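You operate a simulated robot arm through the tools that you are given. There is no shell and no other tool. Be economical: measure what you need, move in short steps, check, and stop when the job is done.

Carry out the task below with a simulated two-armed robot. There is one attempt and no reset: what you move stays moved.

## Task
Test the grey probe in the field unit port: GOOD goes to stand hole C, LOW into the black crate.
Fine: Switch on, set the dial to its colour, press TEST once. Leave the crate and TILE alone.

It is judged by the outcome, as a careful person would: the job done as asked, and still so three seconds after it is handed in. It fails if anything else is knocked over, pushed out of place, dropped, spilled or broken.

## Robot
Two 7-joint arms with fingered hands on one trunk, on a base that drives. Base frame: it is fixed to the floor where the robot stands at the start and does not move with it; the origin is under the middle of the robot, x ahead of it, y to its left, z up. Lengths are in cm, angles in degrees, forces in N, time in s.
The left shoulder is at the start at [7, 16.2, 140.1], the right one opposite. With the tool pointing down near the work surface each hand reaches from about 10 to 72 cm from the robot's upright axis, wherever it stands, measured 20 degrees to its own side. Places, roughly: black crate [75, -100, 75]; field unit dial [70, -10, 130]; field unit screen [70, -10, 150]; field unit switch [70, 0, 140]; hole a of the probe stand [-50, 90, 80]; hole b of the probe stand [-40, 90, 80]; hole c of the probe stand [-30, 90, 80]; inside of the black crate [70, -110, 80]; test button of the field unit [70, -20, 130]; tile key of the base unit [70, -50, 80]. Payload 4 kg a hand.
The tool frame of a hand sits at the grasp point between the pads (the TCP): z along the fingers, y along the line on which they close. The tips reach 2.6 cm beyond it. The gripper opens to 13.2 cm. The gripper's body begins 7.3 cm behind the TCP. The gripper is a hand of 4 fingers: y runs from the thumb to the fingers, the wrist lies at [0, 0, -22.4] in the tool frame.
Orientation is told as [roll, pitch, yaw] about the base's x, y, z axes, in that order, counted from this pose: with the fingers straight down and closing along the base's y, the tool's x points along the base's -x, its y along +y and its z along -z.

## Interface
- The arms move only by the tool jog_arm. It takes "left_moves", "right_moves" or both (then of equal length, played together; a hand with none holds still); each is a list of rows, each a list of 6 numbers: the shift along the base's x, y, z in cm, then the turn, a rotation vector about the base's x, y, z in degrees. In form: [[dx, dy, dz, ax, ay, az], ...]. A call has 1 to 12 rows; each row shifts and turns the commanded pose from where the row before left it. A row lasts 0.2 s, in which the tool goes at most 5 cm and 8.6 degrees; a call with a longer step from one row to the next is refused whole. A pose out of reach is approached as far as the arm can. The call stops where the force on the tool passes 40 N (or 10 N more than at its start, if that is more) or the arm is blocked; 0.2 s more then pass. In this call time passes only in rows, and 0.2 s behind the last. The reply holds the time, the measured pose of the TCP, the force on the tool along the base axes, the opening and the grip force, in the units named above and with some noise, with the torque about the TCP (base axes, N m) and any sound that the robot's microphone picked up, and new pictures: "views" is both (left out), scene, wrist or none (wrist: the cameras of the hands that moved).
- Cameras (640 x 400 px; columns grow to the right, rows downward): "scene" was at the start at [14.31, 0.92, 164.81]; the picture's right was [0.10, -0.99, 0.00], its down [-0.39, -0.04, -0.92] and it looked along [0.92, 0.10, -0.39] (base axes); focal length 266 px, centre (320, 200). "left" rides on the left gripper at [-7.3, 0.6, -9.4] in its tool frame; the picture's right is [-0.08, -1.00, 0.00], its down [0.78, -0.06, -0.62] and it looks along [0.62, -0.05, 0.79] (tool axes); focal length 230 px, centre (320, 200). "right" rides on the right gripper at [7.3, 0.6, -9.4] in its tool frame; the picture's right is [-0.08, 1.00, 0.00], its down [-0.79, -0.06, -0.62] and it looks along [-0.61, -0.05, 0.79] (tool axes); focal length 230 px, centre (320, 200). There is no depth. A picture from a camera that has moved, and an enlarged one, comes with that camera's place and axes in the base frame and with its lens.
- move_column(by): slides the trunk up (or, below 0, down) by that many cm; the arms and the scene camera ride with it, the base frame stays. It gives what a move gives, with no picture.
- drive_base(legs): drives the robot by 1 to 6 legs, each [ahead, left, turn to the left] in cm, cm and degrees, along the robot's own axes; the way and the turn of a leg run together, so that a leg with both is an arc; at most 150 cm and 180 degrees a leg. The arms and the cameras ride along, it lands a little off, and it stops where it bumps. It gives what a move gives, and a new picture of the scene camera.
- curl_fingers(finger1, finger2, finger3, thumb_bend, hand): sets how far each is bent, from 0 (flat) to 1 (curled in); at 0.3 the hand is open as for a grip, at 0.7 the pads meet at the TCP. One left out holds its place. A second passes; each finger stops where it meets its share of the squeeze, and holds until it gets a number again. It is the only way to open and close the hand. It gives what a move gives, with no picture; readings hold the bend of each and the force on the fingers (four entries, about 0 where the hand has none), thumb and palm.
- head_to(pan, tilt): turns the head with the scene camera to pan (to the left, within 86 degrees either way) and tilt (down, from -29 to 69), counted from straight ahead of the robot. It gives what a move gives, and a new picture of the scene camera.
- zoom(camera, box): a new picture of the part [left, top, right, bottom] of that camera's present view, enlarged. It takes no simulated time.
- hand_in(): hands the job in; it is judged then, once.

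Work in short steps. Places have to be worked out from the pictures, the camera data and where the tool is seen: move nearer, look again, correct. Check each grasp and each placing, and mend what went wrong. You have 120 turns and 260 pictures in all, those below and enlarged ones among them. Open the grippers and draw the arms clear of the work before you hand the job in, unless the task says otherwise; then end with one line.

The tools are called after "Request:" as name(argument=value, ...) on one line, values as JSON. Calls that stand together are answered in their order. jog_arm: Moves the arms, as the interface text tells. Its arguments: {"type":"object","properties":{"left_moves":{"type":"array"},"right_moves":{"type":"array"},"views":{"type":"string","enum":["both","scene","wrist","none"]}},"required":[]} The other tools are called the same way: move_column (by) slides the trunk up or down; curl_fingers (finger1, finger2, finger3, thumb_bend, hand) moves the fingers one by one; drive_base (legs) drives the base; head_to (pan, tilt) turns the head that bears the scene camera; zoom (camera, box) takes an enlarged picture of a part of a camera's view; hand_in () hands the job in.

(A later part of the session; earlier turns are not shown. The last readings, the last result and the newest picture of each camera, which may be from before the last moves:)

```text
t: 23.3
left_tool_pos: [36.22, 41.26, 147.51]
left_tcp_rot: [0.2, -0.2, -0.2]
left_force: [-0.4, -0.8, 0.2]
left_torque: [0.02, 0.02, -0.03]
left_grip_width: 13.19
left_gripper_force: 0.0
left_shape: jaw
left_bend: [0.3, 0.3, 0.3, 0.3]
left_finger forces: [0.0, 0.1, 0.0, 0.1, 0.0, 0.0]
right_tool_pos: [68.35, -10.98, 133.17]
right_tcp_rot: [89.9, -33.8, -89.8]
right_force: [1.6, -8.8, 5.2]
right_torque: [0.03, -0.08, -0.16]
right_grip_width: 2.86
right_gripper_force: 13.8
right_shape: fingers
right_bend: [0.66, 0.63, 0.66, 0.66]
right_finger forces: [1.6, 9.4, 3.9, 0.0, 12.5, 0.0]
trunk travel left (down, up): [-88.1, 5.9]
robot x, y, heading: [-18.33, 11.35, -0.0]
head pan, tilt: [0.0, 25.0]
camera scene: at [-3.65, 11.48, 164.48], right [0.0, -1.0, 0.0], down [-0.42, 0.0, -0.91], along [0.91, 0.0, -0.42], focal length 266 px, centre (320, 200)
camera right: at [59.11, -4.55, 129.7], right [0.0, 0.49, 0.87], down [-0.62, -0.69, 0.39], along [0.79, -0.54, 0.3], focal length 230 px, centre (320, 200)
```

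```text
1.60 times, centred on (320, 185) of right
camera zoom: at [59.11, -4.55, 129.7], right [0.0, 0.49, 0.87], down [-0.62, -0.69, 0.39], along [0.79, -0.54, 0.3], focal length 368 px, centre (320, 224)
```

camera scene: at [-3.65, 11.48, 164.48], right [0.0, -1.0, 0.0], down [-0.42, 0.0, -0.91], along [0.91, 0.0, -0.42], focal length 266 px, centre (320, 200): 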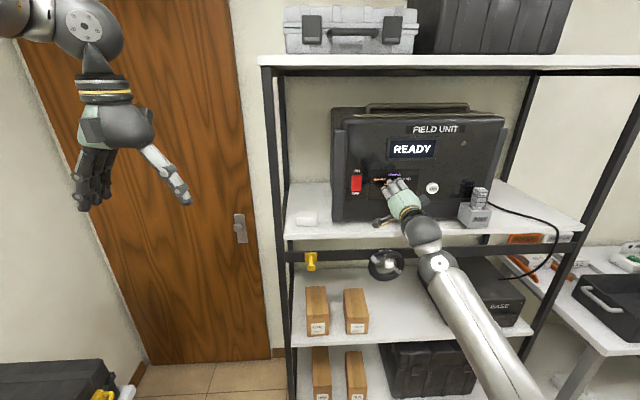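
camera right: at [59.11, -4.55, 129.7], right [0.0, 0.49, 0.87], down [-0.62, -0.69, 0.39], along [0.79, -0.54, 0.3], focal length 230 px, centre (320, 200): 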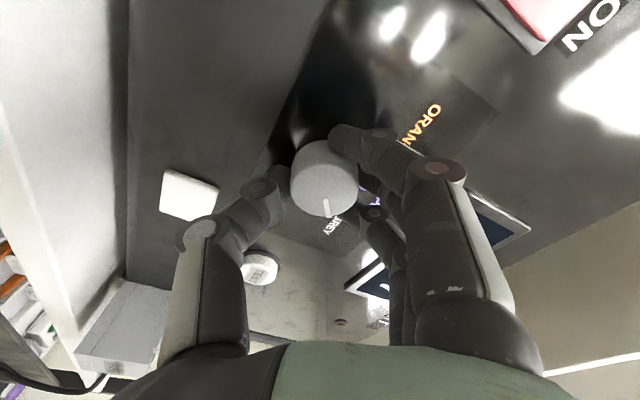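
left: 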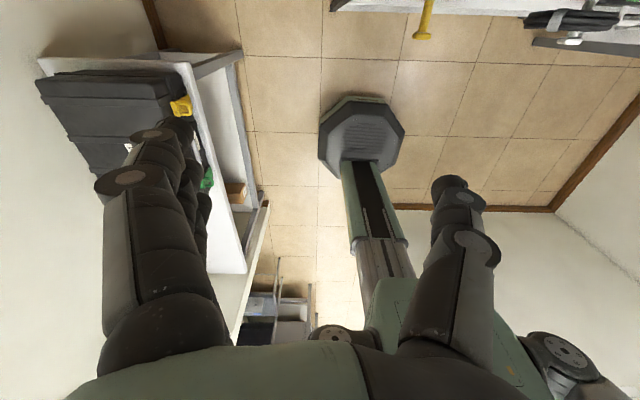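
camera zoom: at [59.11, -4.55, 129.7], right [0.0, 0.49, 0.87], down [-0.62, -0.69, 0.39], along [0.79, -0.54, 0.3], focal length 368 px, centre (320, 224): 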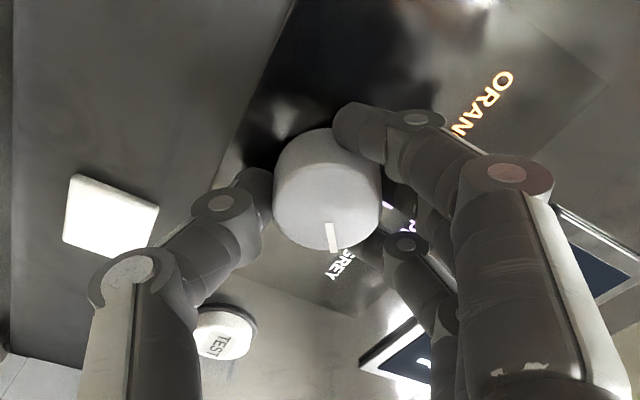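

The knob turned with the hand and now points at GREY. I'll release, back away, turn the hand back, and inspect.

Request:
curl_fingers(hand="right", finger1=0.35, finger2=0.35, finger3=0.35, thumb_bend=0.35)

Request:
jog_arm(right_moves=[[-3, 0, 0, 0, 0, 0], [-3.5, 0, 0, 0, 0, 0], [-2, 0, -1, -8, 0, 0], [0, 0, -1, -8, 0, 0], [0, 0, -1, -8, 0, 0], [0, 0, -1, -8, 0, 0], [0, 0, -1, -8, 0, 0], [0, 0, 0, -8, 0, 0], [0, 0, 0, -8, 0, 0]], views="wrist")

Request:
zoom(camera="scene", box=[320, 120, 480, 220])

Request:
zoom(camera="right", box=[220, 40, 420, 165])

```text
t: 24.3
left_tool_pos: [36.41, 41.64, 147.44]
left_tcp_rot: [0.1, -0.1, -0.2]
left_force: [0.7, -0.1, 1.0]
left_torque: [0.0, 0.0, -0.06]
left_grip_width: 13.18
left_gripper_force: 0.1
left_shape: jaw
left_bend: [0.3, 0.3, 0.3, 0.3]
left_finger forces: [0.0, 0.0, 0.0, 0.1, 0.0, 0.1]
right_tool_pos: [68.41, -10.71, 133.37]
right_tcp_rot: [89.9, -34.1, -90.0]
right_force: [-0.2, -0.2, 0.3]
right_torque: [0.02, -0.01, -0.05]
right_grip_width: 12.02
right_gripper_force: 0.2
right_shape: fingers
right_bend: [0.35, 0.35, 0.35, 0.35]
right_finger forces: [0.0, 0.0, 0.0, 0.0, 0.1, 0.0]
trunk travel left (down, up): [-88.1, 5.9]
robot x, y, heading: [-17.76, 11.73, 0.2]
head pan, tilt: [0.0, 25.0]
```

```text
t: 26.3
left_tool_pos: [36.34, 41.43, 147.52]
left_tcp_rot: [0.1, -0.1, -0.1]
left_force: [-0.1, 0.2, -0.6]
left_torque: [-0.04, 0.04, 0.0]
left_grip_width: 13.2
left_gripper_force: 0.0
left_shape: jaw
left_bend: [0.3, 0.3, 0.3, 0.3]
left_finger forces: [0.0, 0.0, 0.0, 0.1, 0.0, 0.0]
right_tool_pos: [59.89, -10.69, 128.2]
right_tcp_rot: [-78.0, -89.8, 78.0]
right_force: [-1.0, 0.3, 0.1]
right_torque: [-0.02, 0.02, -0.01]
right_grip_width: 12.02
right_gripper_force: 0.1
right_shape: fingers
right_bend: [0.35, 0.35, 0.35, 0.35]
right_finger forces: [0.1, 0.0, 0.0, 0.1, 0.0, 0.0]
trunk travel left (down, up): [-88.1, 5.9]
robot x, y, heading: [-18.1, 11.82, -0.3]
head pan, tilt: [0.0, 25.0]
camera right: at [50.64, -10.18, 121.08], right [0.0, 1.0, 0.07], down [-0.62, -0.06, 0.79], along [0.79, -0.05, 0.61], focal length 230 px, centre (320, 200)
```

right: 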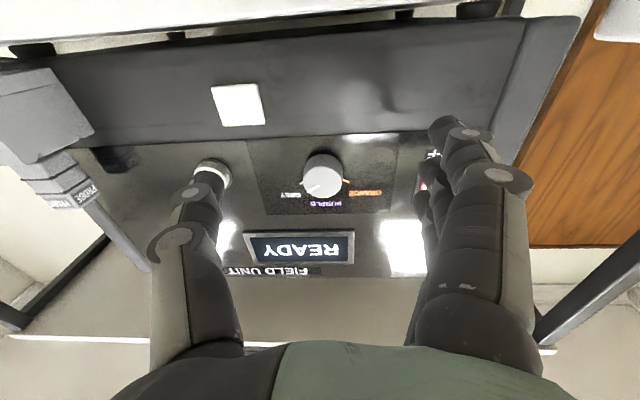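

```text
4.00 times, centred on (400, 170) of scene
camera zoom: at [-3.58, 11.71, 164.48], right [0.0, -1.0, 0.0], down [-0.42, 0.0, -0.91], along [0.91, 0.0, -0.42], focal length 1065 px, centre (0, 320)
```

zoom: 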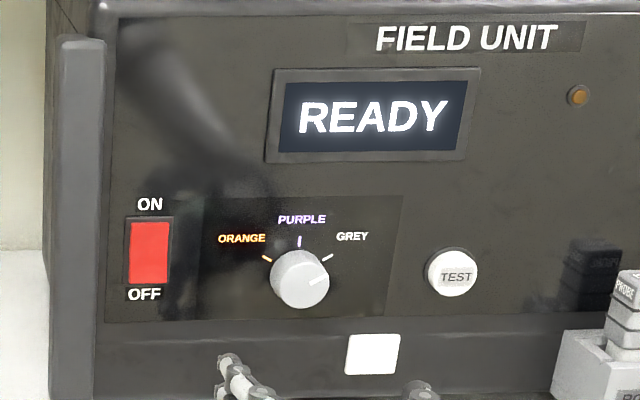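

```text
3.20 times, centred on (320, 102) of right
camera zoom: at [50.64, -10.18, 121.08], right [0.0, 1.0, 0.07], down [-0.62, -0.06, 0.79], along [0.79, -0.05, 0.61], focal length 736 px, centre (320, 512)
```

zoom: 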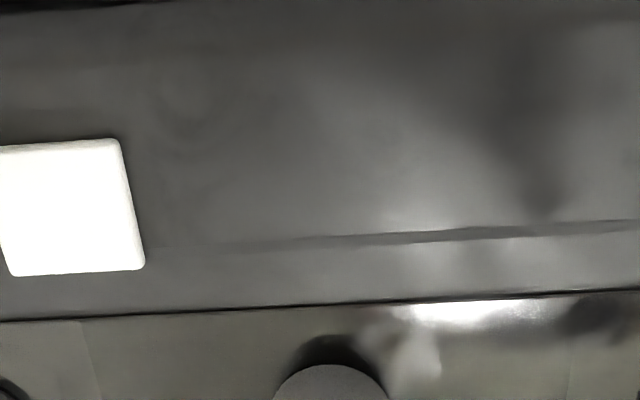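

The pointer is near GREY. I'll zoom tighter to confirm the angle before pressing TEST.

Request:
zoom(camera="scene", box=[370, 168, 420, 200])

Request:
zoom(camera="right", box=[250, 140, 400, 230])

```text
12.50 times, centred on (395, 184) of scene
camera zoom: at [-3.58, 11.71, 164.48], right [0.0, -1.0, 0.0], down [-0.42, 0.0, -0.91], along [0.91, 0.0, -0.42], focal length 3328 px, centre (-618, 400)
```

zoom: 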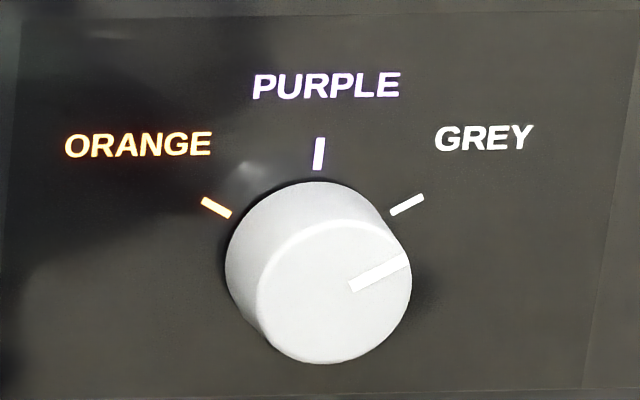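

```text
4.27 times, centred on (325, 185) of right
camera zoom: at [50.64, -10.18, 121.08], right [0.0, 1.0, 0.07], down [-0.62, -0.06, 0.79], along [0.79, -0.05, 0.61], focal length 982 px, centre (299, 264)
```

zoom: 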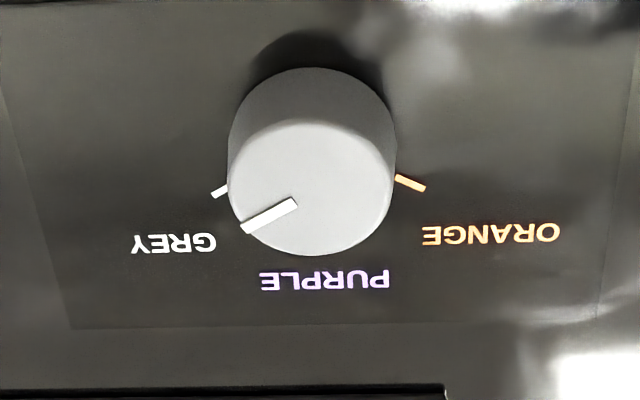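

The pointer lies parallel to the GREY tick, so the dial is set. Next is TEST: finger 1 will point near the hand axis so the thumb side stays clear of the probe at y below -31.

Request:
curl_fingers(hand="right", finger1=0.6, finger2=1, finger3=1, thumb_bend=1)

Request:
jog_arm(right_moves=[[0, -3, 1.8, 0, 0, 0], [0, -3.2, 1.8, 0, 0, 0], [0, -3.2, 1.8, 0, 0, 0], [0, -3.2, 1.6, 0, 0, 0]])

Request:
zoom(camera="scene", box=[390, 140, 550, 240])

```text
t: 27.3
left_tool_pos: [36.31, 41.67, 147.59]
left_tcp_rot: [0.1, -0.3, -0.1]
left_force: [-0.1, 0.0, -0.2]
left_torque: [0.01, -0.01, -0.05]
left_grip_width: 13.16
left_gripper_force: 0.0
left_shape: jaw
left_bend: [0.3, 0.3, 0.3, 0.3]
left_finger forces: [0.0, 0.0, 0.0, 0.1, 0.0, 0.0]
right_tool_pos: [59.77, -10.76, 128.33]
right_tcp_rot: [-57.7, -90.0, 57.7]
right_force: [0.0, 0.0, 0.3]
right_torque: [0.0, 0.03, 0.0]
right_grip_width: 3.39
right_gripper_force: 0.1
right_shape: fingers
right_bend: [0.6, 0.94, 1.0, 1.0]
right_finger forces: [0.0, 0.0, 0.1, 0.0, 0.1, 0.1]
trunk travel left (down, up): [-88.1, 5.9]
robot x, y, heading: [-17.69, 11.99, 0.0]
head pan, tilt: [0.0, 25.0]
```

```text
t: 28.3
left_tool_pos: [36.28, 41.44, 147.59]
left_tcp_rot: [0.1, -0.3, -0.1]
left_force: [-0.8, 0.7, 0.0]
left_torque: [0.03, 0.0, -0.03]
left_grip_width: 13.19
left_gripper_force: 0.0
left_shape: jaw
left_bend: [0.3, 0.3, 0.3, 0.3]
left_finger forces: [0.0, 0.0, 0.0, 0.0, 0.1, 0.1]
right_tool_pos: [59.81, -23.38, 135.36]
right_tcp_rot: [135.5, -89.9, -135.3]
right_force: [-0.1, 0.6, 1.1]
right_torque: [-0.01, -0.01, 0.02]
right_grip_width: 3.41
right_gripper_force: 0.0
right_shape: fingers
right_bend: [0.6, 0.94, 1.0, 1.0]
right_finger forces: [0.1, 0.0, 0.1, 0.0, 0.0, 0.0]
trunk travel left (down, up): [-88.1, 5.9]
robot x, y, heading: [-17.38, 11.81, -0.2]
head pan, tilt: [0.0, 25.0]
camera scene: at [-3.64, 11.59, 164.48], right [0.0, -1.0, 0.0], down [-0.42, 0.0, -0.91], along [0.91, 0.0, -0.42], focal length 266 px, centre (320, 200)
camera right: at [50.57, -22.81, 128.16], right [0.0, 1.0, 0.08], down [-0.62, -0.06, 0.78], along [0.79, -0.05, 0.62], focal length 230 px, centre (320, 200)
```

scene: 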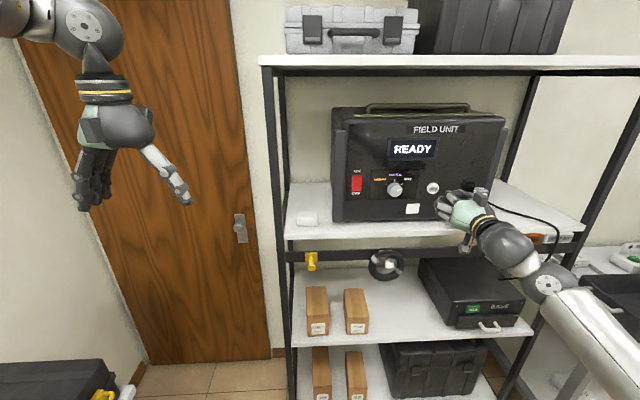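
right: 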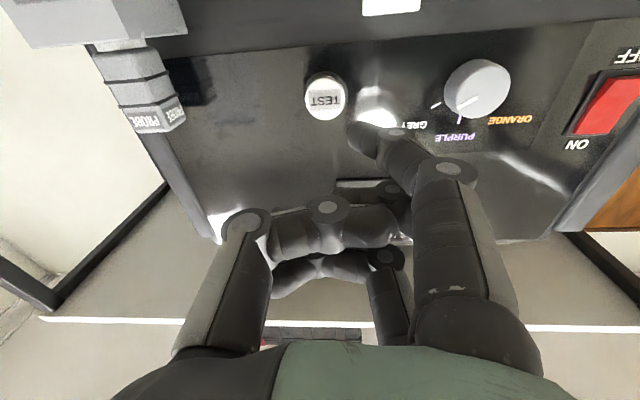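

```text
4.00 times, centred on (470, 190) of scene
camera zoom: at [-3.64, 11.59, 164.48], right [0.0, -1.0, 0.0], down [-0.42, 0.0, -0.91], along [0.91, 0.0, -0.42], focal length 1065 px, centre (-280, 240)
```

zoom: 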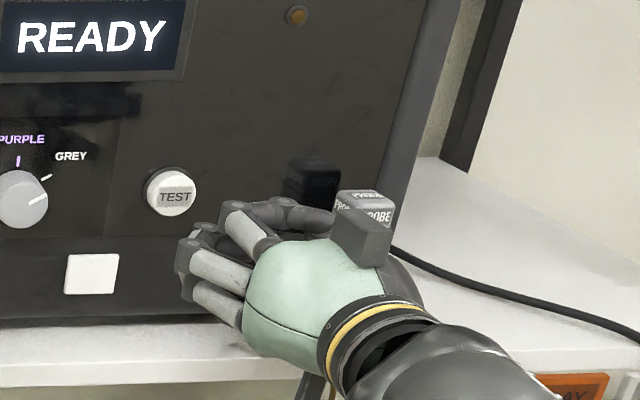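

The TEST face is at about [70.7, -22.7, 133.5] and the tip is 2.3 to the left of the TCP. I'll bend finger 1 slightly more, shift right 0.7, then press forward once in small rows.

Request:
curl_fingers(hand="right", finger1=0.65)

Request:
jog_arm(right_moves=[[2, -0.7, 0.1, 0, 0, 0], [2, 0, 0, 0, 0, 0], [1, 0, 0, 0, 0, 0]])

Request:
zoom(camera="scene", box=[390, 140, 550, 240])

```text
t: 29.3
left_tool_pos: [36.32, 41.58, 147.56]
left_tcp_rot: [0.1, -0.2, -0.1]
left_force: [0.6, 0.5, 0.0]
left_torque: [-0.04, 0.0, 0.01]
left_grip_width: 13.21
left_gripper_force: 0.1
left_shape: jaw
left_bend: [0.3, 0.3, 0.3, 0.3]
left_finger forces: [0.0, 0.0, 0.1, 0.0, 0.1, 0.0]
right_tool_pos: [60.05, -23.2, 135.31]
right_tcp_rot: [-56.3, -89.9, 56.3]
right_force: [-0.5, -1.0, 0.7]
right_torque: [0.01, 0.0, -0.02]
right_grip_width: 3.34
right_gripper_force: 0.1
right_shape: fingers
right_bend: [0.65, 0.94, 1.0, 1.0]
right_finger forces: [0.0, 0.0, 0.1, 0.0, 0.0, 0.0]
trunk travel left (down, up): [-88.1, 5.9]
robot x, y, heading: [-17.85, 11.44, -0.2]
head pan, tilt: [0.0, 25.0]
```

```text
t: 30.1
left_tool_pos: [36.38, 41.54, 147.57]
left_tcp_rot: [0.2, -0.3, -0.1]
left_force: [-0.5, -0.2, 0.6]
left_torque: [0.0, 0.03, 0.0]
left_grip_width: 13.16
left_gripper_force: 0.1
left_shape: jaw
left_bend: [0.3, 0.3, 0.3, 0.3]
left_finger forces: [0.0, 0.1, 0.0, 0.0, 0.1, 0.0]
right_tool_pos: [64.85, -24.08, 135.46]
right_tcp_rot: [-57.4, -89.9, 57.2]
right_force: [0.5, -0.2, 0.3]
right_torque: [-0.02, -0.04, -0.01]
right_grip_width: 3.32
right_gripper_force: 0.2
right_shape: fingers
right_bend: [0.65, 0.94, 1.0, 1.0]
right_finger forces: [0.0, 0.0, 0.1, 0.0, 0.1, 0.1]
trunk travel left (down, up): [-88.1, 5.9]
robot x, y, heading: [-17.73, 11.52, -0.2]
head pan, tilt: [0.0, 25.0]
camera scene: at [-3.58, 11.74, 164.48], right [0.0, -1.0, 0.0], down [-0.42, 0.0, -0.91], along [0.91, 0.0, -0.42], focal length 266 px, centre (320, 200)
camera right: at [55.65, -23.43, 128.18], right [0.0, 1.0, 0.08], down [-0.62, -0.06, 0.79], along [0.79, -0.05, 0.61], focal length 230 px, centre (320, 200)
```

scene: 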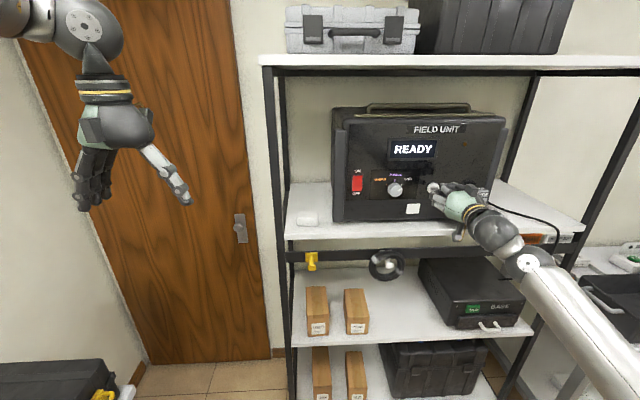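
right: 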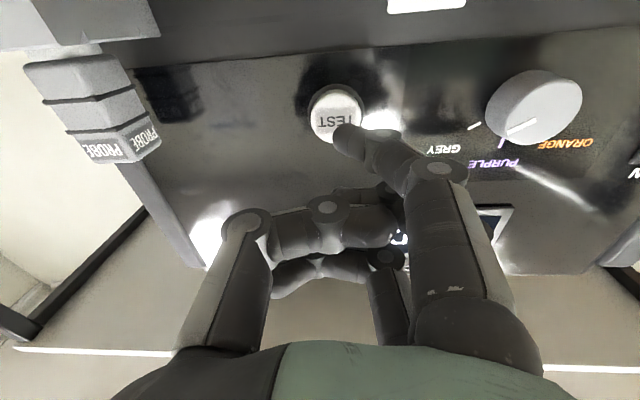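

```text
4.00 times, centred on (470, 190) of scene
camera zoom: at [-3.58, 11.74, 164.48], right [0.0, -1.0, 0.0], down [-0.42, 0.0, -0.91], along [0.91, 0.0, -0.42], focal length 1065 px, centre (-280, 240)
```

zoom: 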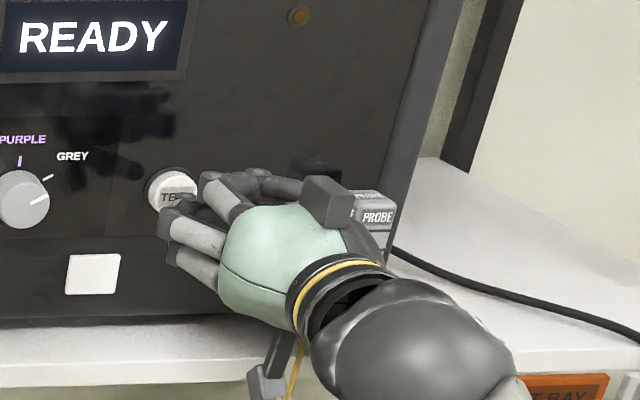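

The tip is 2–3 cm in front of the TEST button and nearly centred. I'll press now.

Request:
jog_arm(right_moves=[[0.6, -0.3, -0.3, 0, 0, 0], [0.6, 0, 0, 0, 0, 0], [0.5, 0, 0, 0, 0, 0], [0.4, 0, 0, 0, 0, 0], [0.4, 0, 0, 0, 0, 0], [0.4, 0, 0, 0, 0, 0]], views="scene")

```text
t: 31.5
left_tool_pos: [36.39, 41.53, 147.53]
left_tcp_rot: [0.1, -0.1, -0.1]
left_force: [-0.2, 0.3, -0.2]
left_torque: [-0.02, -0.02, -0.01]
left_grip_width: 13.18
left_gripper_force: 0.0
left_shape: jaw
left_bend: [0.3, 0.3, 0.3, 0.3]
left_finger forces: [0.0, 0.1, 0.0, 0.0, 0.1, 0.1]
right_tool_pos: [67.88, -24.22, 135.04]
right_tcp_rot: [-50.6, -90.0, 50.7]
right_force: [-0.5, -0.5, -0.3]
right_torque: [0.03, 0.01, 0.0]
right_grip_width: 3.31
right_gripper_force: 0.1
right_shape: fingers
right_bend: [0.65, 0.94, 1.0, 1.0]
right_finger forces: [0.0, 0.1, 0.0, 0.0, 0.0, 0.0]
trunk travel left (down, up): [-88.1, 5.9]
robot x, y, heading: [-17.96, 11.6, -0.0]
head pan, tilt: [0.0, 25.0]
camera scene: at [-3.57, 11.72, 164.48], right [0.0, -1.0, 0.0], down [-0.42, 0.0, -0.91], along [0.91, 0.0, -0.42], focal length 266 px, centre (320, 200)
```

scene: 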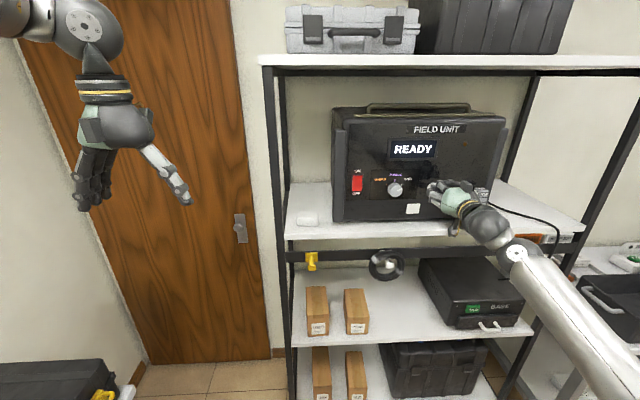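

No force yet, so I'll keep pressing in small rows.

Request:
jog_arm(right_moves=[[0.4, 0, 0, 0, 0, 0], [0.4, 0, 0, 0, 0, 0], [0.4, 0, 0, 0, 0, 0]])

```text
t: 32.3
left_tool_pos: [35.98, 41.61, 147.65]
left_tcp_rot: [0.2, -0.3, -0.1]
left_force: [-0.2, 0.1, -1.6]
left_torque: [0.0, 0.02, 0.01]
left_grip_width: 13.17
left_gripper_force: 0.0
left_shape: jaw
left_bend: [0.3, 0.3, 0.3, 0.3]
left_finger forces: [0.0, 0.0, 0.0, 0.0, 0.1, 0.0]
right_tool_pos: [68.72, -24.24, 135.35]
right_tcp_rot: [-119.9, -89.8, 119.8]
right_force: [-11.8, 2.2, -2.2]
right_torque: [0.03, 0.35, 0.22]
right_grip_width: 3.23
right_gripper_force: 5.6
right_shape: fingers
right_bend: [0.69, 0.94, 1.0, 1.0]
right_finger forces: [11.6, 0.1, 0.0, 0.0, 0.0, 0.0]
trunk travel left (down, up): [-88.1, 5.9]
robot x, y, heading: [-18.11, 11.58, -0.1]
head pan, tilt: [0.0, 25.0]
heard: click
camera scene: at [-3.97, 11.77, 164.51], right [0.0, -1.0, 0.0], down [-0.42, 0.0, -0.91], along [0.91, 0.0, -0.42], focal length 266 px, centre (320, 200)
camera right: at [59.44, -23.66, 128.08], right [0.0, 1.0, 0.08], down [-0.62, -0.06, 0.78], along [0.79, -0.05, 0.62], focal length 230 px, centre (320, 200)
```

scene: 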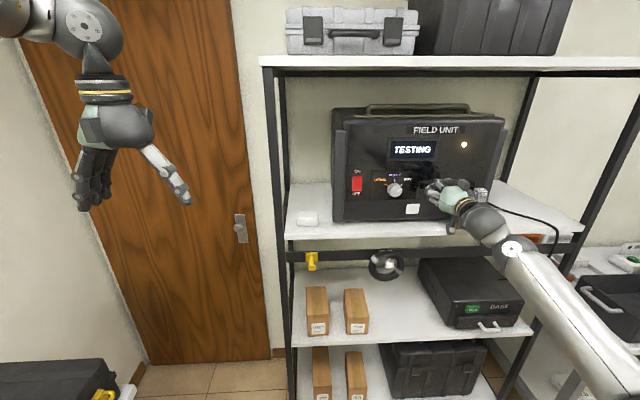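
right: 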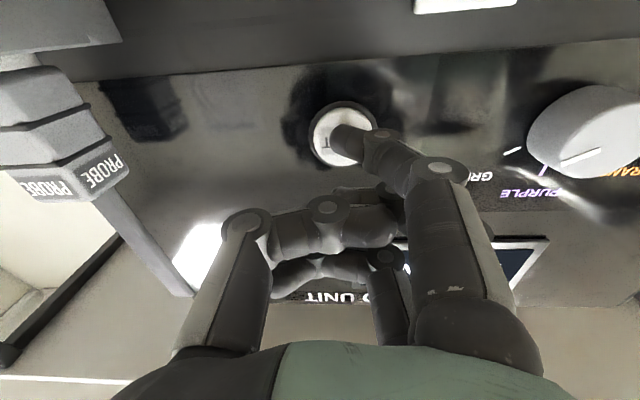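

It clicked and the screen shows TESTING. I'll withdraw the finger and watch the screen.

Request:
jog_arm(right_moves=[[-3, 0, 0, 0, 0, 0], [-4, 0, 0, 0, 0, 0], [-4, 0, 0, 0, 0, 0], [-3, 0, 1, 0, 0, 0], [-3, 0, 2, 0, 0, 0], [0, 0, 0, 0, 0, 0], [0, 0, 0, 0, 0, 0], [0, 0, 0, 0, 0, 0]], views="scene")

Request:
zoom(camera="scene", box=[380, 120, 540, 250])

```text
t: 34.1
left_tool_pos: [36.34, 41.56, 147.44]
left_tcp_rot: [0.1, -0.2, -0.2]
left_force: [-0.2, -0.6, 0.0]
left_torque: [-0.01, 0.01, 0.0]
left_grip_width: 13.16
left_gripper_force: 0.2
left_shape: jaw
left_bend: [0.3, 0.3, 0.3, 0.3]
left_finger forces: [0.0, 0.1, 0.1, 0.0, 0.0, 0.1]
right_tool_pos: [51.94, -24.42, 138.08]
right_tcp_rot: [-111.5, -89.9, 111.5]
right_force: [0.1, 0.1, -1.2]
right_torque: [0.02, -0.01, 0.01]
right_grip_width: 3.34
right_gripper_force: 0.1
right_shape: fingers
right_bend: [0.65, 0.94, 1.0, 1.0]
right_finger forces: [0.0, 0.0, 0.0, 0.0, 0.0, 0.0]
trunk travel left (down, up): [-88.1, 5.9]
robot x, y, heading: [-18.16, 11.61, 0.1]
head pan, tilt: [0.0, 25.0]
camera scene: at [-3.67, 11.71, 164.49], right [0.0, -1.0, 0.0], down [-0.42, 0.0, -0.91], along [0.91, 0.0, -0.42], focal length 266 px, centre (320, 200)
```

scene: 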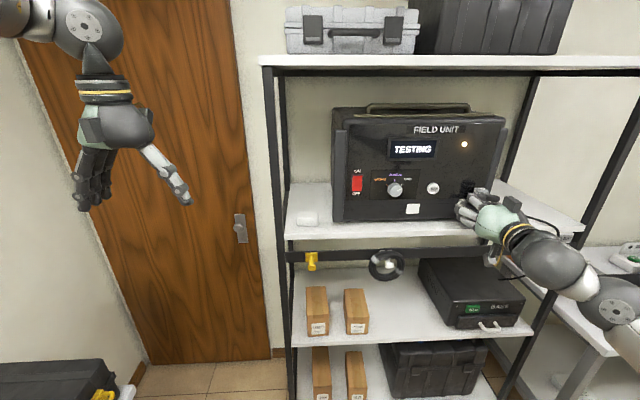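

```text
3.08 times, centred on (460, 185) of scene
camera zoom: at [-3.67, 11.71, 164.49], right [0.0, -1.0, 0.0], down [-0.42, 0.0, -0.91], along [0.91, 0.0, -0.42], focal length 819 px, centre (-111, 246)
```

zoom: 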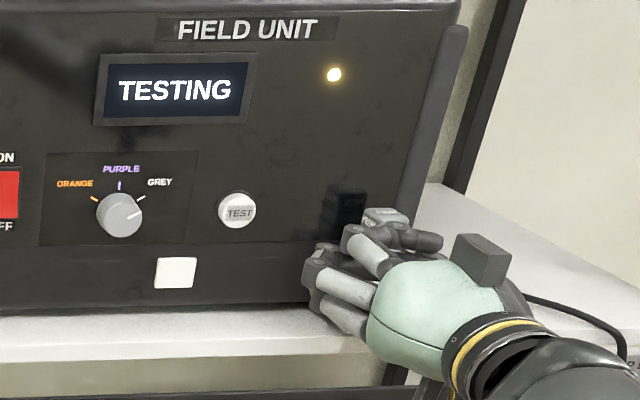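

It's still testing. I'll move the hand left to uncover the probe while waiting, and open the fingers.

Request:
jog_arm(right_moves=[[-1, 2, -3, 0, 0, 0], [-1, 3, -3, 0, 0, 0], [0, 3, -3, 0, 0, 0], [0, 3, -3, 0, 0, 0], [0, 3, -3, 0, 0, 0], [0, 0, 0, 0, 0, 0], [0, 0, 0, 0, 0, 0], [0, 0, 0, 0, 0, 0], [0, 0, 0, 0, 0, 0], [0, 0, 0, 0, 0, 0]])

Request:
curl_fingers(hand="right", finger1=0.3, finger2=0.3, finger3=0.3, thumb_bend=0.3)

Request:
zoom(camera="scene", box=[380, 120, 540, 250])

```text
t: 36.3
left_tool_pos: [36.36, 41.51, 147.42]
left_tcp_rot: [0.1, -0.1, -0.2]
left_force: [-0.2, 0.1, 0.2]
left_torque: [0.0, 0.01, 0.02]
left_grip_width: 13.18
left_gripper_force: 0.2
left_shape: jaw
left_bend: [0.3, 0.3, 0.3, 0.3]
left_finger forces: [0.0, 0.0, 0.0, 0.0, 0.1, 0.0]
right_tool_pos: [49.98, -10.33, 122.82]
right_tcp_rot: [-58.3, -90.0, 58.3]
right_force: [-0.1, -0.5, 0.4]
right_torque: [0.04, -0.02, 0.02]
right_grip_width: 3.31
right_gripper_force: 0.1
right_shape: fingers
right_bend: [0.65, 0.94, 1.0, 1.0]
right_finger forces: [0.0, 0.1, 0.0, 0.1, 0.1, 0.1]
trunk travel left (down, up): [-88.1, 5.9]
robot x, y, heading: [-17.9, 11.99, -0.0]
head pan, tilt: [0.0, 25.0]
camera scene: at [-3.58, 11.69, 164.48], right [0.0, -1.0, 0.0], down [-0.42, 0.0, -0.91], along [0.91, 0.0, -0.42], focal length 266 px, centre (320, 200)
camera right: at [40.73, -9.76, 115.84], right [0.0, 1.0, 0.08], down [-0.62, -0.06, 0.79], along [0.79, -0.05, 0.61], focal length 230 px, centre (320, 200)
```

scene: 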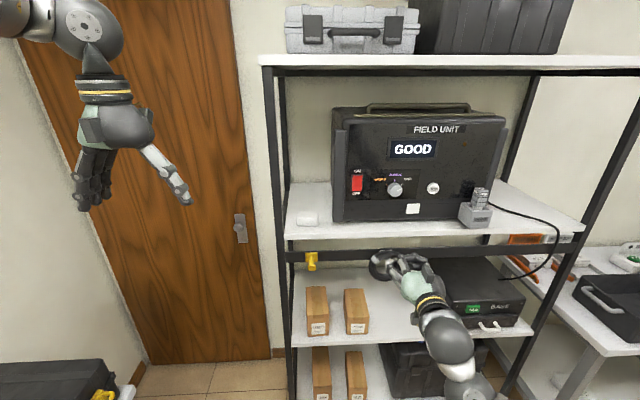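
right: 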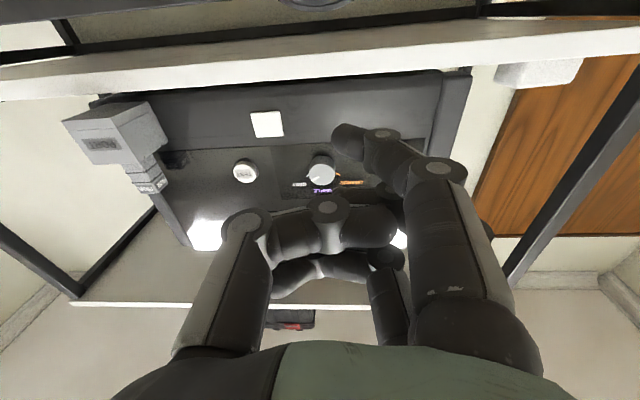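

```text
t: 37.3
left_tool_pos: [36.32, 41.58, 147.53]
left_tcp_rot: [0.1, -0.2, -0.1]
left_force: [-0.5, -0.2, -0.6]
left_torque: [0.0, 0.0, 0.01]
left_grip_width: 13.19
left_gripper_force: 0.1
left_shape: jaw
left_bend: [0.3, 0.3, 0.3, 0.3]
left_finger forces: [0.0, 0.1, 0.1, 0.1, 0.0, 0.0]
right_tool_pos: [49.91, -10.44, 123.07]
right_tcp_rot: [-59.6, -90.0, 59.7]
right_force: [0.4, 0.2, -0.3]
right_torque: [0.01, 0.04, 0.04]
right_grip_width: 13.58
right_gripper_force: 0.1
right_shape: fingers
right_bend: [0.3, 0.3, 0.3, 0.3]
right_finger forces: [0.1, 0.1, 0.0, 0.1, 0.0, 0.0]
trunk travel left (down, up): [-88.1, 5.9]
robot x, y, heading: [-18.01, 11.82, 0.4]
head pan, tilt: [0.0, 25.0]
```

```text
3.08 times, centred on (460, 185) of scene
camera zoom: at [-3.58, 11.72, 164.48], right [0.0, -1.0, 0.0], down [-0.42, 0.0, -0.91], along [0.91, 0.0, -0.42], focal length 819 px, centre (-111, 246)
```

zoom: 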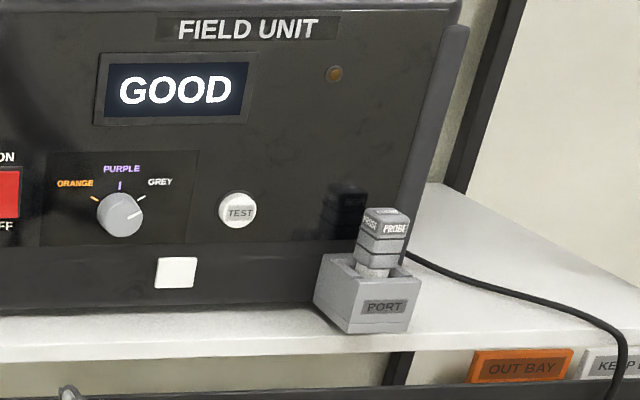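

The screen says GOOD, so the probe goes to stand hole C. I'll swing the right hand, tilted 45° down, to a place in front of the probe so the wrist camera looks straight at it.

Request:
jog_arm(right_moves=[[0, -3.8, 2.5, 0, 7.5, 0], [0, -3.8, 2.5, 0, 7.5, 0], [0, -3.8, 2.5, 0, 7.5, 0], [0, -3.8, 2.5, 0, 7.5, 0], [0, -3.8, 2.5, 0, 7.5, 0], [0, -3.8, 2.5, 0, 7.5, 0]])

Request:
zoom(camera="right", box=[200, 60, 440, 210])

```text
t: 38.7
left_tool_pos: [36.46, 41.49, 147.5]
left_tcp_rot: [0.1, -0.1, -0.1]
left_force: [0.4, 0.5, 0.1]
left_torque: [0.0, 0.02, -0.01]
left_grip_width: 13.17
left_gripper_force: 0.1
left_shape: jaw
left_bend: [0.3, 0.3, 0.3, 0.3]
left_finger forces: [0.0, 0.1, 0.1, 0.0, 0.0, 0.0]
right_tool_pos: [50.06, -33.35, 137.87]
right_tcp_rot: [0.3, -44.9, -0.4]
right_force: [-0.1, -0.7, 0.7]
right_torque: [0.03, 0.03, 0.02]
right_grip_width: 13.62
right_gripper_force: 0.1
right_shape: fingers
right_bend: [0.3, 0.3, 0.3, 0.3]
right_finger forces: [0.0, 0.0, 0.0, 0.0, 0.0, 0.1]
trunk travel left (down, up): [-88.1, 5.9]
robot x, y, heading: [-17.75, 11.95, -0.3]
head pan, tilt: [0.0, 25.0]
camera scene: at [-3.42, 11.66, 164.49], right [0.0, -1.0, 0.0], down [-0.42, 0.0, -0.91], along [0.91, 0.0, -0.42], focal length 266 px, centre (320, 200)
camera right: at [38.37, -32.65, 139.51], right [0.06, 1.0, 0.06], down [0.12, -0.06, 0.99], along [0.99, -0.05, -0.12], focal length 230 px, centre (320, 200)
```

scene: 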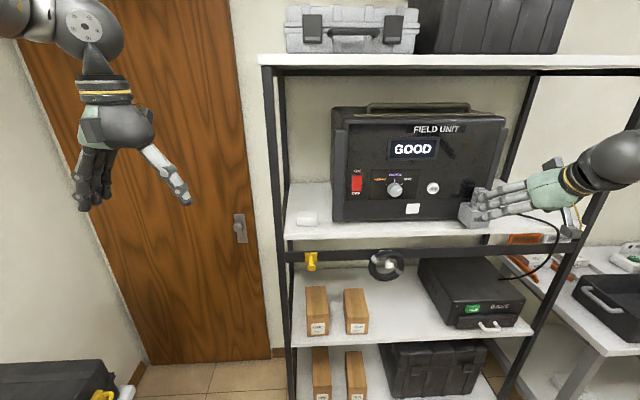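
right: 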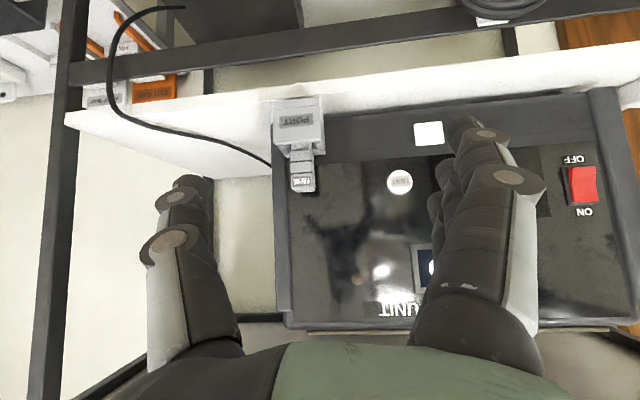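

```text
2.67 times, centred on (320, 135) of right
camera zoom: at [38.37, -32.65, 139.51], right [0.06, 1.0, 0.06], down [0.12, -0.06, 0.99], along [0.99, -0.05, -0.12], focal length 614 px, centre (320, 373)
```

zoom: 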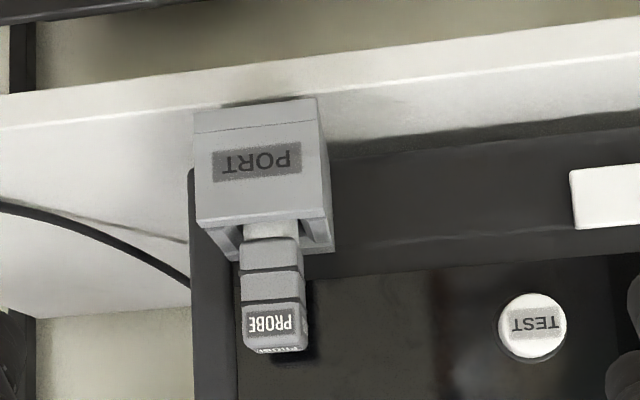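

The probe's cap top-front centre is at about [68.4, -36.6, 134.2], about 2.8 cm wide, with its body down to z 129. I'll come in nearly level (about 15° down) so all three fingers bear on its body, and pre-approach 9 cm short.

Request:
jog_arm(right_moves=[[1, -0.8, -1.5, 0, -7.5, 0], [2, -0.8, -1.5, 0, -7.5, 0], [2, -0.8, -1.5, 0, -7.5, 0], [2, -0.8, -1.5, 0, -7.5, 0]])

Request:
zoom(camera="scene", box=[440, 160, 580, 260])

```text
t: 39.7
left_tool_pos: [36.44, 41.35, 147.55]
left_tcp_rot: [0.0, -0.2, -0.2]
left_force: [0.0, -0.7, -0.5]
left_torque: [0.03, -0.01, 0.03]
left_grip_width: 13.18
left_gripper_force: 0.0
left_shape: jaw
left_bend: [0.3, 0.3, 0.3, 0.3]
left_finger forces: [0.0, 0.0, 0.0, 0.0, 0.1, 0.1]
right_tool_pos: [56.95, -36.5, 132.04]
right_tcp_rot: [0.0, -75.1, 0.1]
right_force: [0.6, 0.4, 0.4]
right_torque: [0.02, 0.03, -0.02]
right_grip_width: 13.63
right_gripper_force: 0.0
right_shape: fingers
right_bend: [0.3, 0.3, 0.3, 0.3]
right_finger forces: [0.1, 0.0, 0.0, 0.1, 0.1, 0.1]
trunk travel left (down, up): [-88.1, 5.9]
robot x, y, heading: [-17.92, 11.59, 0.2]
head pan, tilt: [0.0, 25.0]
camera scene: at [-3.53, 11.61, 164.49], right [0.0, -1.0, 0.0], down [-0.42, 0.0, -0.91], along [0.91, 0.0, -0.42], focal length 266 px, centre (320, 200)
camera right: at [46.2, -35.83, 127.58], right [0.02, 1.0, 0.07], down [-0.39, -0.06, 0.92], along [0.92, -0.05, 0.39], focal length 230 px, centre (320, 200)
```

scene: 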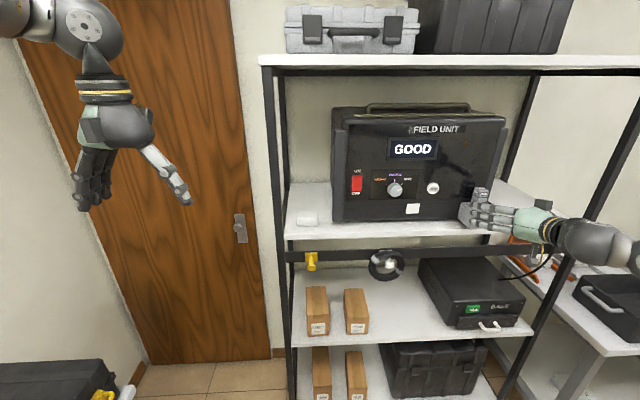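
right: 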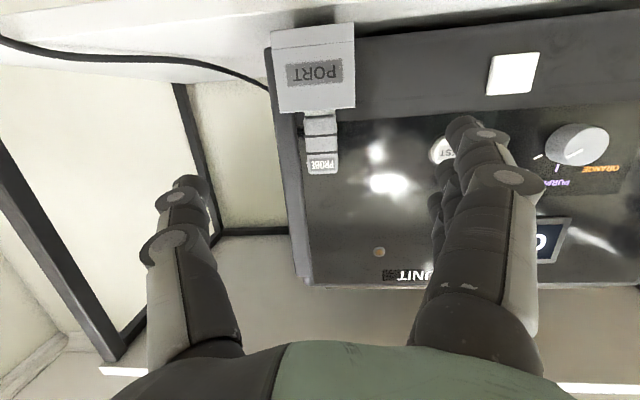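

```text
4.00 times, centred on (510, 210) of scene
camera zoom: at [-3.53, 11.61, 164.49], right [0.0, -1.0, 0.0], down [-0.42, 0.0, -0.91], along [0.91, 0.0, -0.42], focal length 1065 px, centre (-440, 160)
```

zoom: 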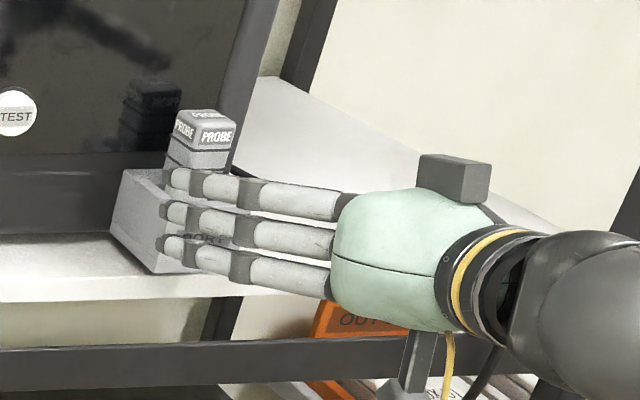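

The probe is centred between the fingers. I'll advance about 9.5 cm and raise 0.7 to keep the lower finger above the port rim.

Request:
jog_arm(right_moves=[[2.5, 0, 0.3, 0, 0, 0], [2.5, 0, 0.3, 0, 0, 0], [2.5, 0, 0.2, 0, 0, 0], [2, 0, 0, 0, 0, 0]])

Request:
zoom(camera="scene", box=[440, 160, 580, 260])

```text
t: 40.7
left_tool_pos: [36.48, 41.64, 147.49]
left_tcp_rot: [0.1, -0.3, -0.1]
left_force: [0.3, 0.3, -0.5]
left_torque: [-0.02, -0.02, -0.03]
left_grip_width: 13.19
left_gripper_force: 0.0
left_shape: jaw
left_bend: [0.3, 0.3, 0.3, 0.3]
left_finger forces: [0.0, 0.0, 0.0, 0.0, 0.1, 0.1]
right_tool_pos: [66.6, -36.31, 132.81]
right_tcp_rot: [-0.4, -75.0, 0.4]
right_force: [0.8, 0.0, 0.2]
right_torque: [0.01, 0.0, 0.02]
right_grip_width: 13.6
right_gripper_force: 0.0
right_shape: fingers
right_bend: [0.3, 0.3, 0.3, 0.3]
right_finger forces: [0.0, 0.0, 0.0, 0.1, 0.1, 0.0]
trunk travel left (down, up): [-88.1, 5.9]
robot x, y, heading: [-18.23, 11.53, -0.2]
head pan, tilt: [0.0, 25.0]
camera scene: at [-3.47, 11.8, 164.47], right [0.0, -1.0, 0.0], down [-0.42, 0.0, -0.91], along [0.91, 0.0, -0.42], focal length 266 px, centre (320, 200)
camera right: at [55.79, -35.62, 128.36], right [0.02, 1.0, 0.07], down [-0.39, -0.06, 0.92], along [0.92, -0.05, 0.39], focal length 230 px, centre (320, 200)
```

scene: 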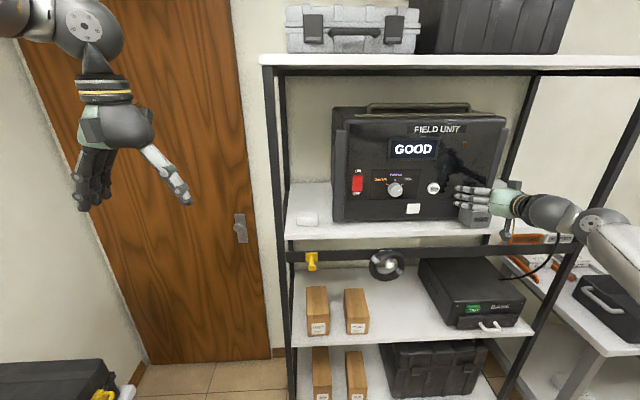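
right: 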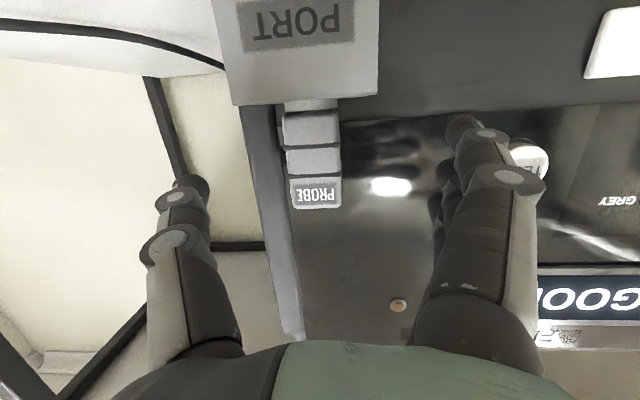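

```text
4.00 times, centred on (510, 210) of scene
camera zoom: at [-3.47, 11.8, 164.47], right [0.0, -1.0, 0.0], down [-0.42, 0.0, -0.91], along [0.91, 0.0, -0.42], focal length 1065 px, centre (-440, 160)
```

zoom: 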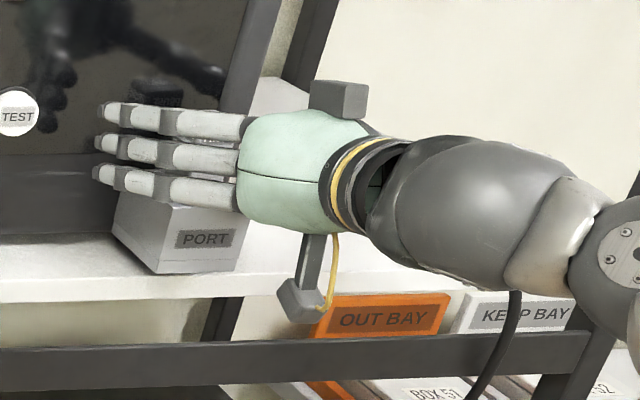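

The probe front is confirmed at x 68.4, y -36.5. I'll narrow the fingers a bit and advance the last 1.9 cm, watching the force.

Request:
curl_fingers(hand="right", finger1=0.48, finger2=0.48, finger3=0.48, thumb_bend=0.48)

Request:
jog_arm(right_moves=[[0.7, -0.2, 0, 0, 0, 0], [0.6, 0, 0, 0, 0, 0], [0.6, 0, 0, 0, 0, 0]])

```text
t: 41.7
left_tool_pos: [36.33, 41.56, 147.47]
left_tcp_rot: [0.2, -0.2, -0.1]
left_force: [0.9, 0.1, -0.2]
left_torque: [-0.02, -0.02, 0.02]
left_grip_width: 13.16
left_gripper_force: 0.1
left_shape: jaw
left_bend: [0.3, 0.3, 0.3, 0.3]
left_finger forces: [0.0, 0.0, 0.0, 0.0, 0.0, 0.0]
right_tool_pos: [66.57, -36.37, 132.86]
right_tcp_rot: [0.0, -75.1, 0.1]
right_force: [-1.0, -0.1, 0.4]
right_torque: [0.02, -0.05, -0.01]
right_grip_width: 7.81
right_gripper_force: 0.1
right_shape: fingers
right_bend: [0.48, 0.48, 0.48, 0.48]
right_finger forces: [0.0, 0.0, 0.0, 0.0, 0.0, 0.1]
trunk travel left (down, up): [-88.1, 5.9]
robot x, y, heading: [-18.14, 11.79, -0.0]
head pan, tilt: [0.0, 25.0]
```

```text
t: 42.5
left_tool_pos: [36.39, 41.43, 147.53]
left_tcp_rot: [0.2, -0.2, -0.1]
left_force: [-0.6, 0.2, 0.0]
left_torque: [0.01, -0.02, -0.01]
left_grip_width: 13.18
left_gripper_force: 0.1
left_shape: jaw
left_bend: [0.3, 0.3, 0.3, 0.3]
left_finger forces: [0.0, 0.0, 0.0, 0.0, 0.1, 0.0]
right_tool_pos: [68.38, -36.59, 132.96]
right_tcp_rot: [-0.1, -74.9, 0.2]
right_force: [-0.9, -0.2, 0.4]
right_torque: [0.0, 0.02, 0.0]
right_grip_width: 7.8
right_gripper_force: 0.0
right_shape: fingers
right_bend: [0.48, 0.48, 0.48, 0.48]
right_finger forces: [0.0, 0.0, 0.0, 0.1, 0.0, 0.0]
trunk travel left (down, up): [-88.1, 5.9]
robot x, y, heading: [-18.03, 11.9, 0.2]
head pan, tilt: [0.0, 25.0]
camera scene: at [-3.56, 11.73, 164.48], right [0.0, -1.0, 0.0], down [-0.42, 0.0, -0.91], along [0.91, 0.0, -0.42], focal length 266 px, centre (320, 200)
camera right: at [57.6, -35.86, 128.42], right [0.02, 1.0, 0.07], down [-0.39, -0.06, 0.92], along [0.92, -0.05, 0.39], focal length 230 px, centre (320, 200)
```

scene: 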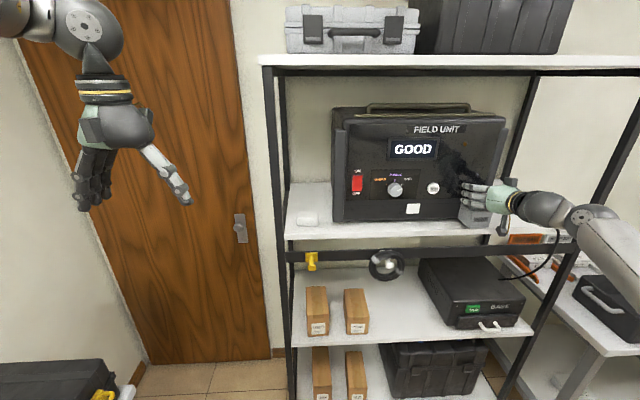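
right: 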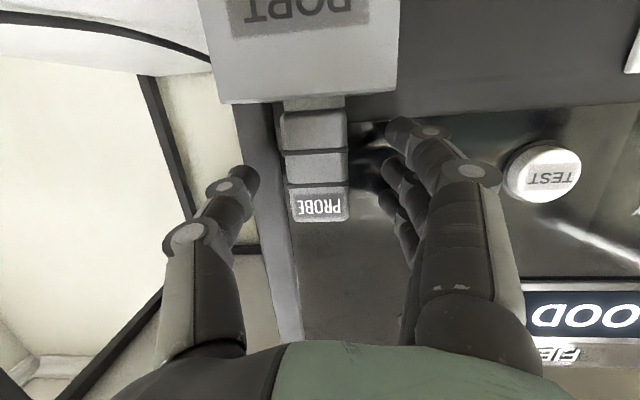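

No contact and well aligned. I'll go 0.6 further and close on the probe.

Request:
jog_arm(right_moves=[[0.6, 0, 0, 0, 0, 0]], views="none")

Request:
curl_fingers(hand="right", finger1=0.62, finger2=0.62, finger3=0.62, thumb_bend=0.62)

Request:
zoom(camera="right", box=[140, 60, 540, 310])

```text
t: 42.9
left_tool_pos: [36.27, 41.52, 147.54]
left_tcp_rot: [0.2, -0.2, -0.1]
left_force: [-1.0, 0.3, 0.9]
left_torque: [-0.01, 0.01, 0.0]
left_grip_width: 13.2
left_gripper_force: 0.1
left_shape: jaw
left_bend: [0.3, 0.3, 0.3, 0.3]
left_finger forces: [0.1, 0.0, 0.0, 0.1, 0.0, 0.1]
right_tool_pos: [68.72, -36.38, 132.89]
right_tcp_rot: [-0.2, -75.0, 0.2]
right_force: [-2.2, -0.8, -0.2]
right_torque: [-0.04, 0.02, 0.06]
right_grip_width: 7.81
right_gripper_force: 1.0
right_shape: fingers
right_bend: [0.48, 0.48, 0.48, 0.48]
right_finger forces: [0.0, 0.0, 2.1, 0.0, 0.0, 0.0]
trunk travel left (down, up): [-88.1, 5.9]
robot x, y, heading: [-17.82, 11.62, 0.1]
head pan, tilt: [0.0, 25.0]
```

```text
t: 43.9
left_tool_pos: [36.34, 41.51, 147.57]
left_tcp_rot: [0.1, -0.1, -0.1]
left_force: [0.1, -1.2, 0.3]
left_torque: [-0.02, -0.02, -0.02]
left_grip_width: 13.18
left_gripper_force: 0.1
left_shape: jaw
left_bend: [0.3, 0.3, 0.3, 0.3]
left_finger forces: [0.0, 0.0, 0.0, 0.0, 0.0, 0.0]
right_tool_pos: [68.84, -36.47, 132.88]
right_tcp_rot: [-0.1, -74.9, 0.1]
right_force: [0.6, -0.4, 0.7]
right_torque: [0.04, -0.02, 0.0]
right_grip_width: 3.63
right_gripper_force: 1.3
right_shape: fingers
right_bend: [0.61, 0.61, 0.62, 0.61]
right_finger forces: [0.7, 0.4, 0.0, 0.0, 0.8, 0.0]
trunk travel left (down, up): [-88.1, 5.9]
robot x, y, heading: [-18.21, 11.62, 0.3]
head pan, tilt: [0.0, 25.0]
```

```text
1.60 times, centred on (340, 185) of right
camera zoom: at [58.18, -35.84, 128.41], right [0.02, 1.0, 0.07], down [-0.39, -0.06, 0.92], along [0.92, -0.05, 0.39], focal length 368 px, centre (288, 224)
```

zoom: 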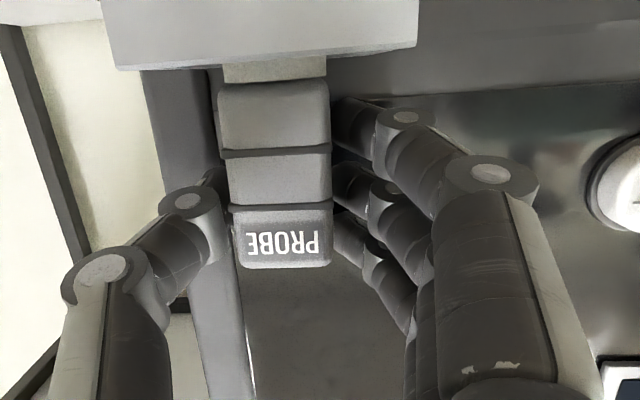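

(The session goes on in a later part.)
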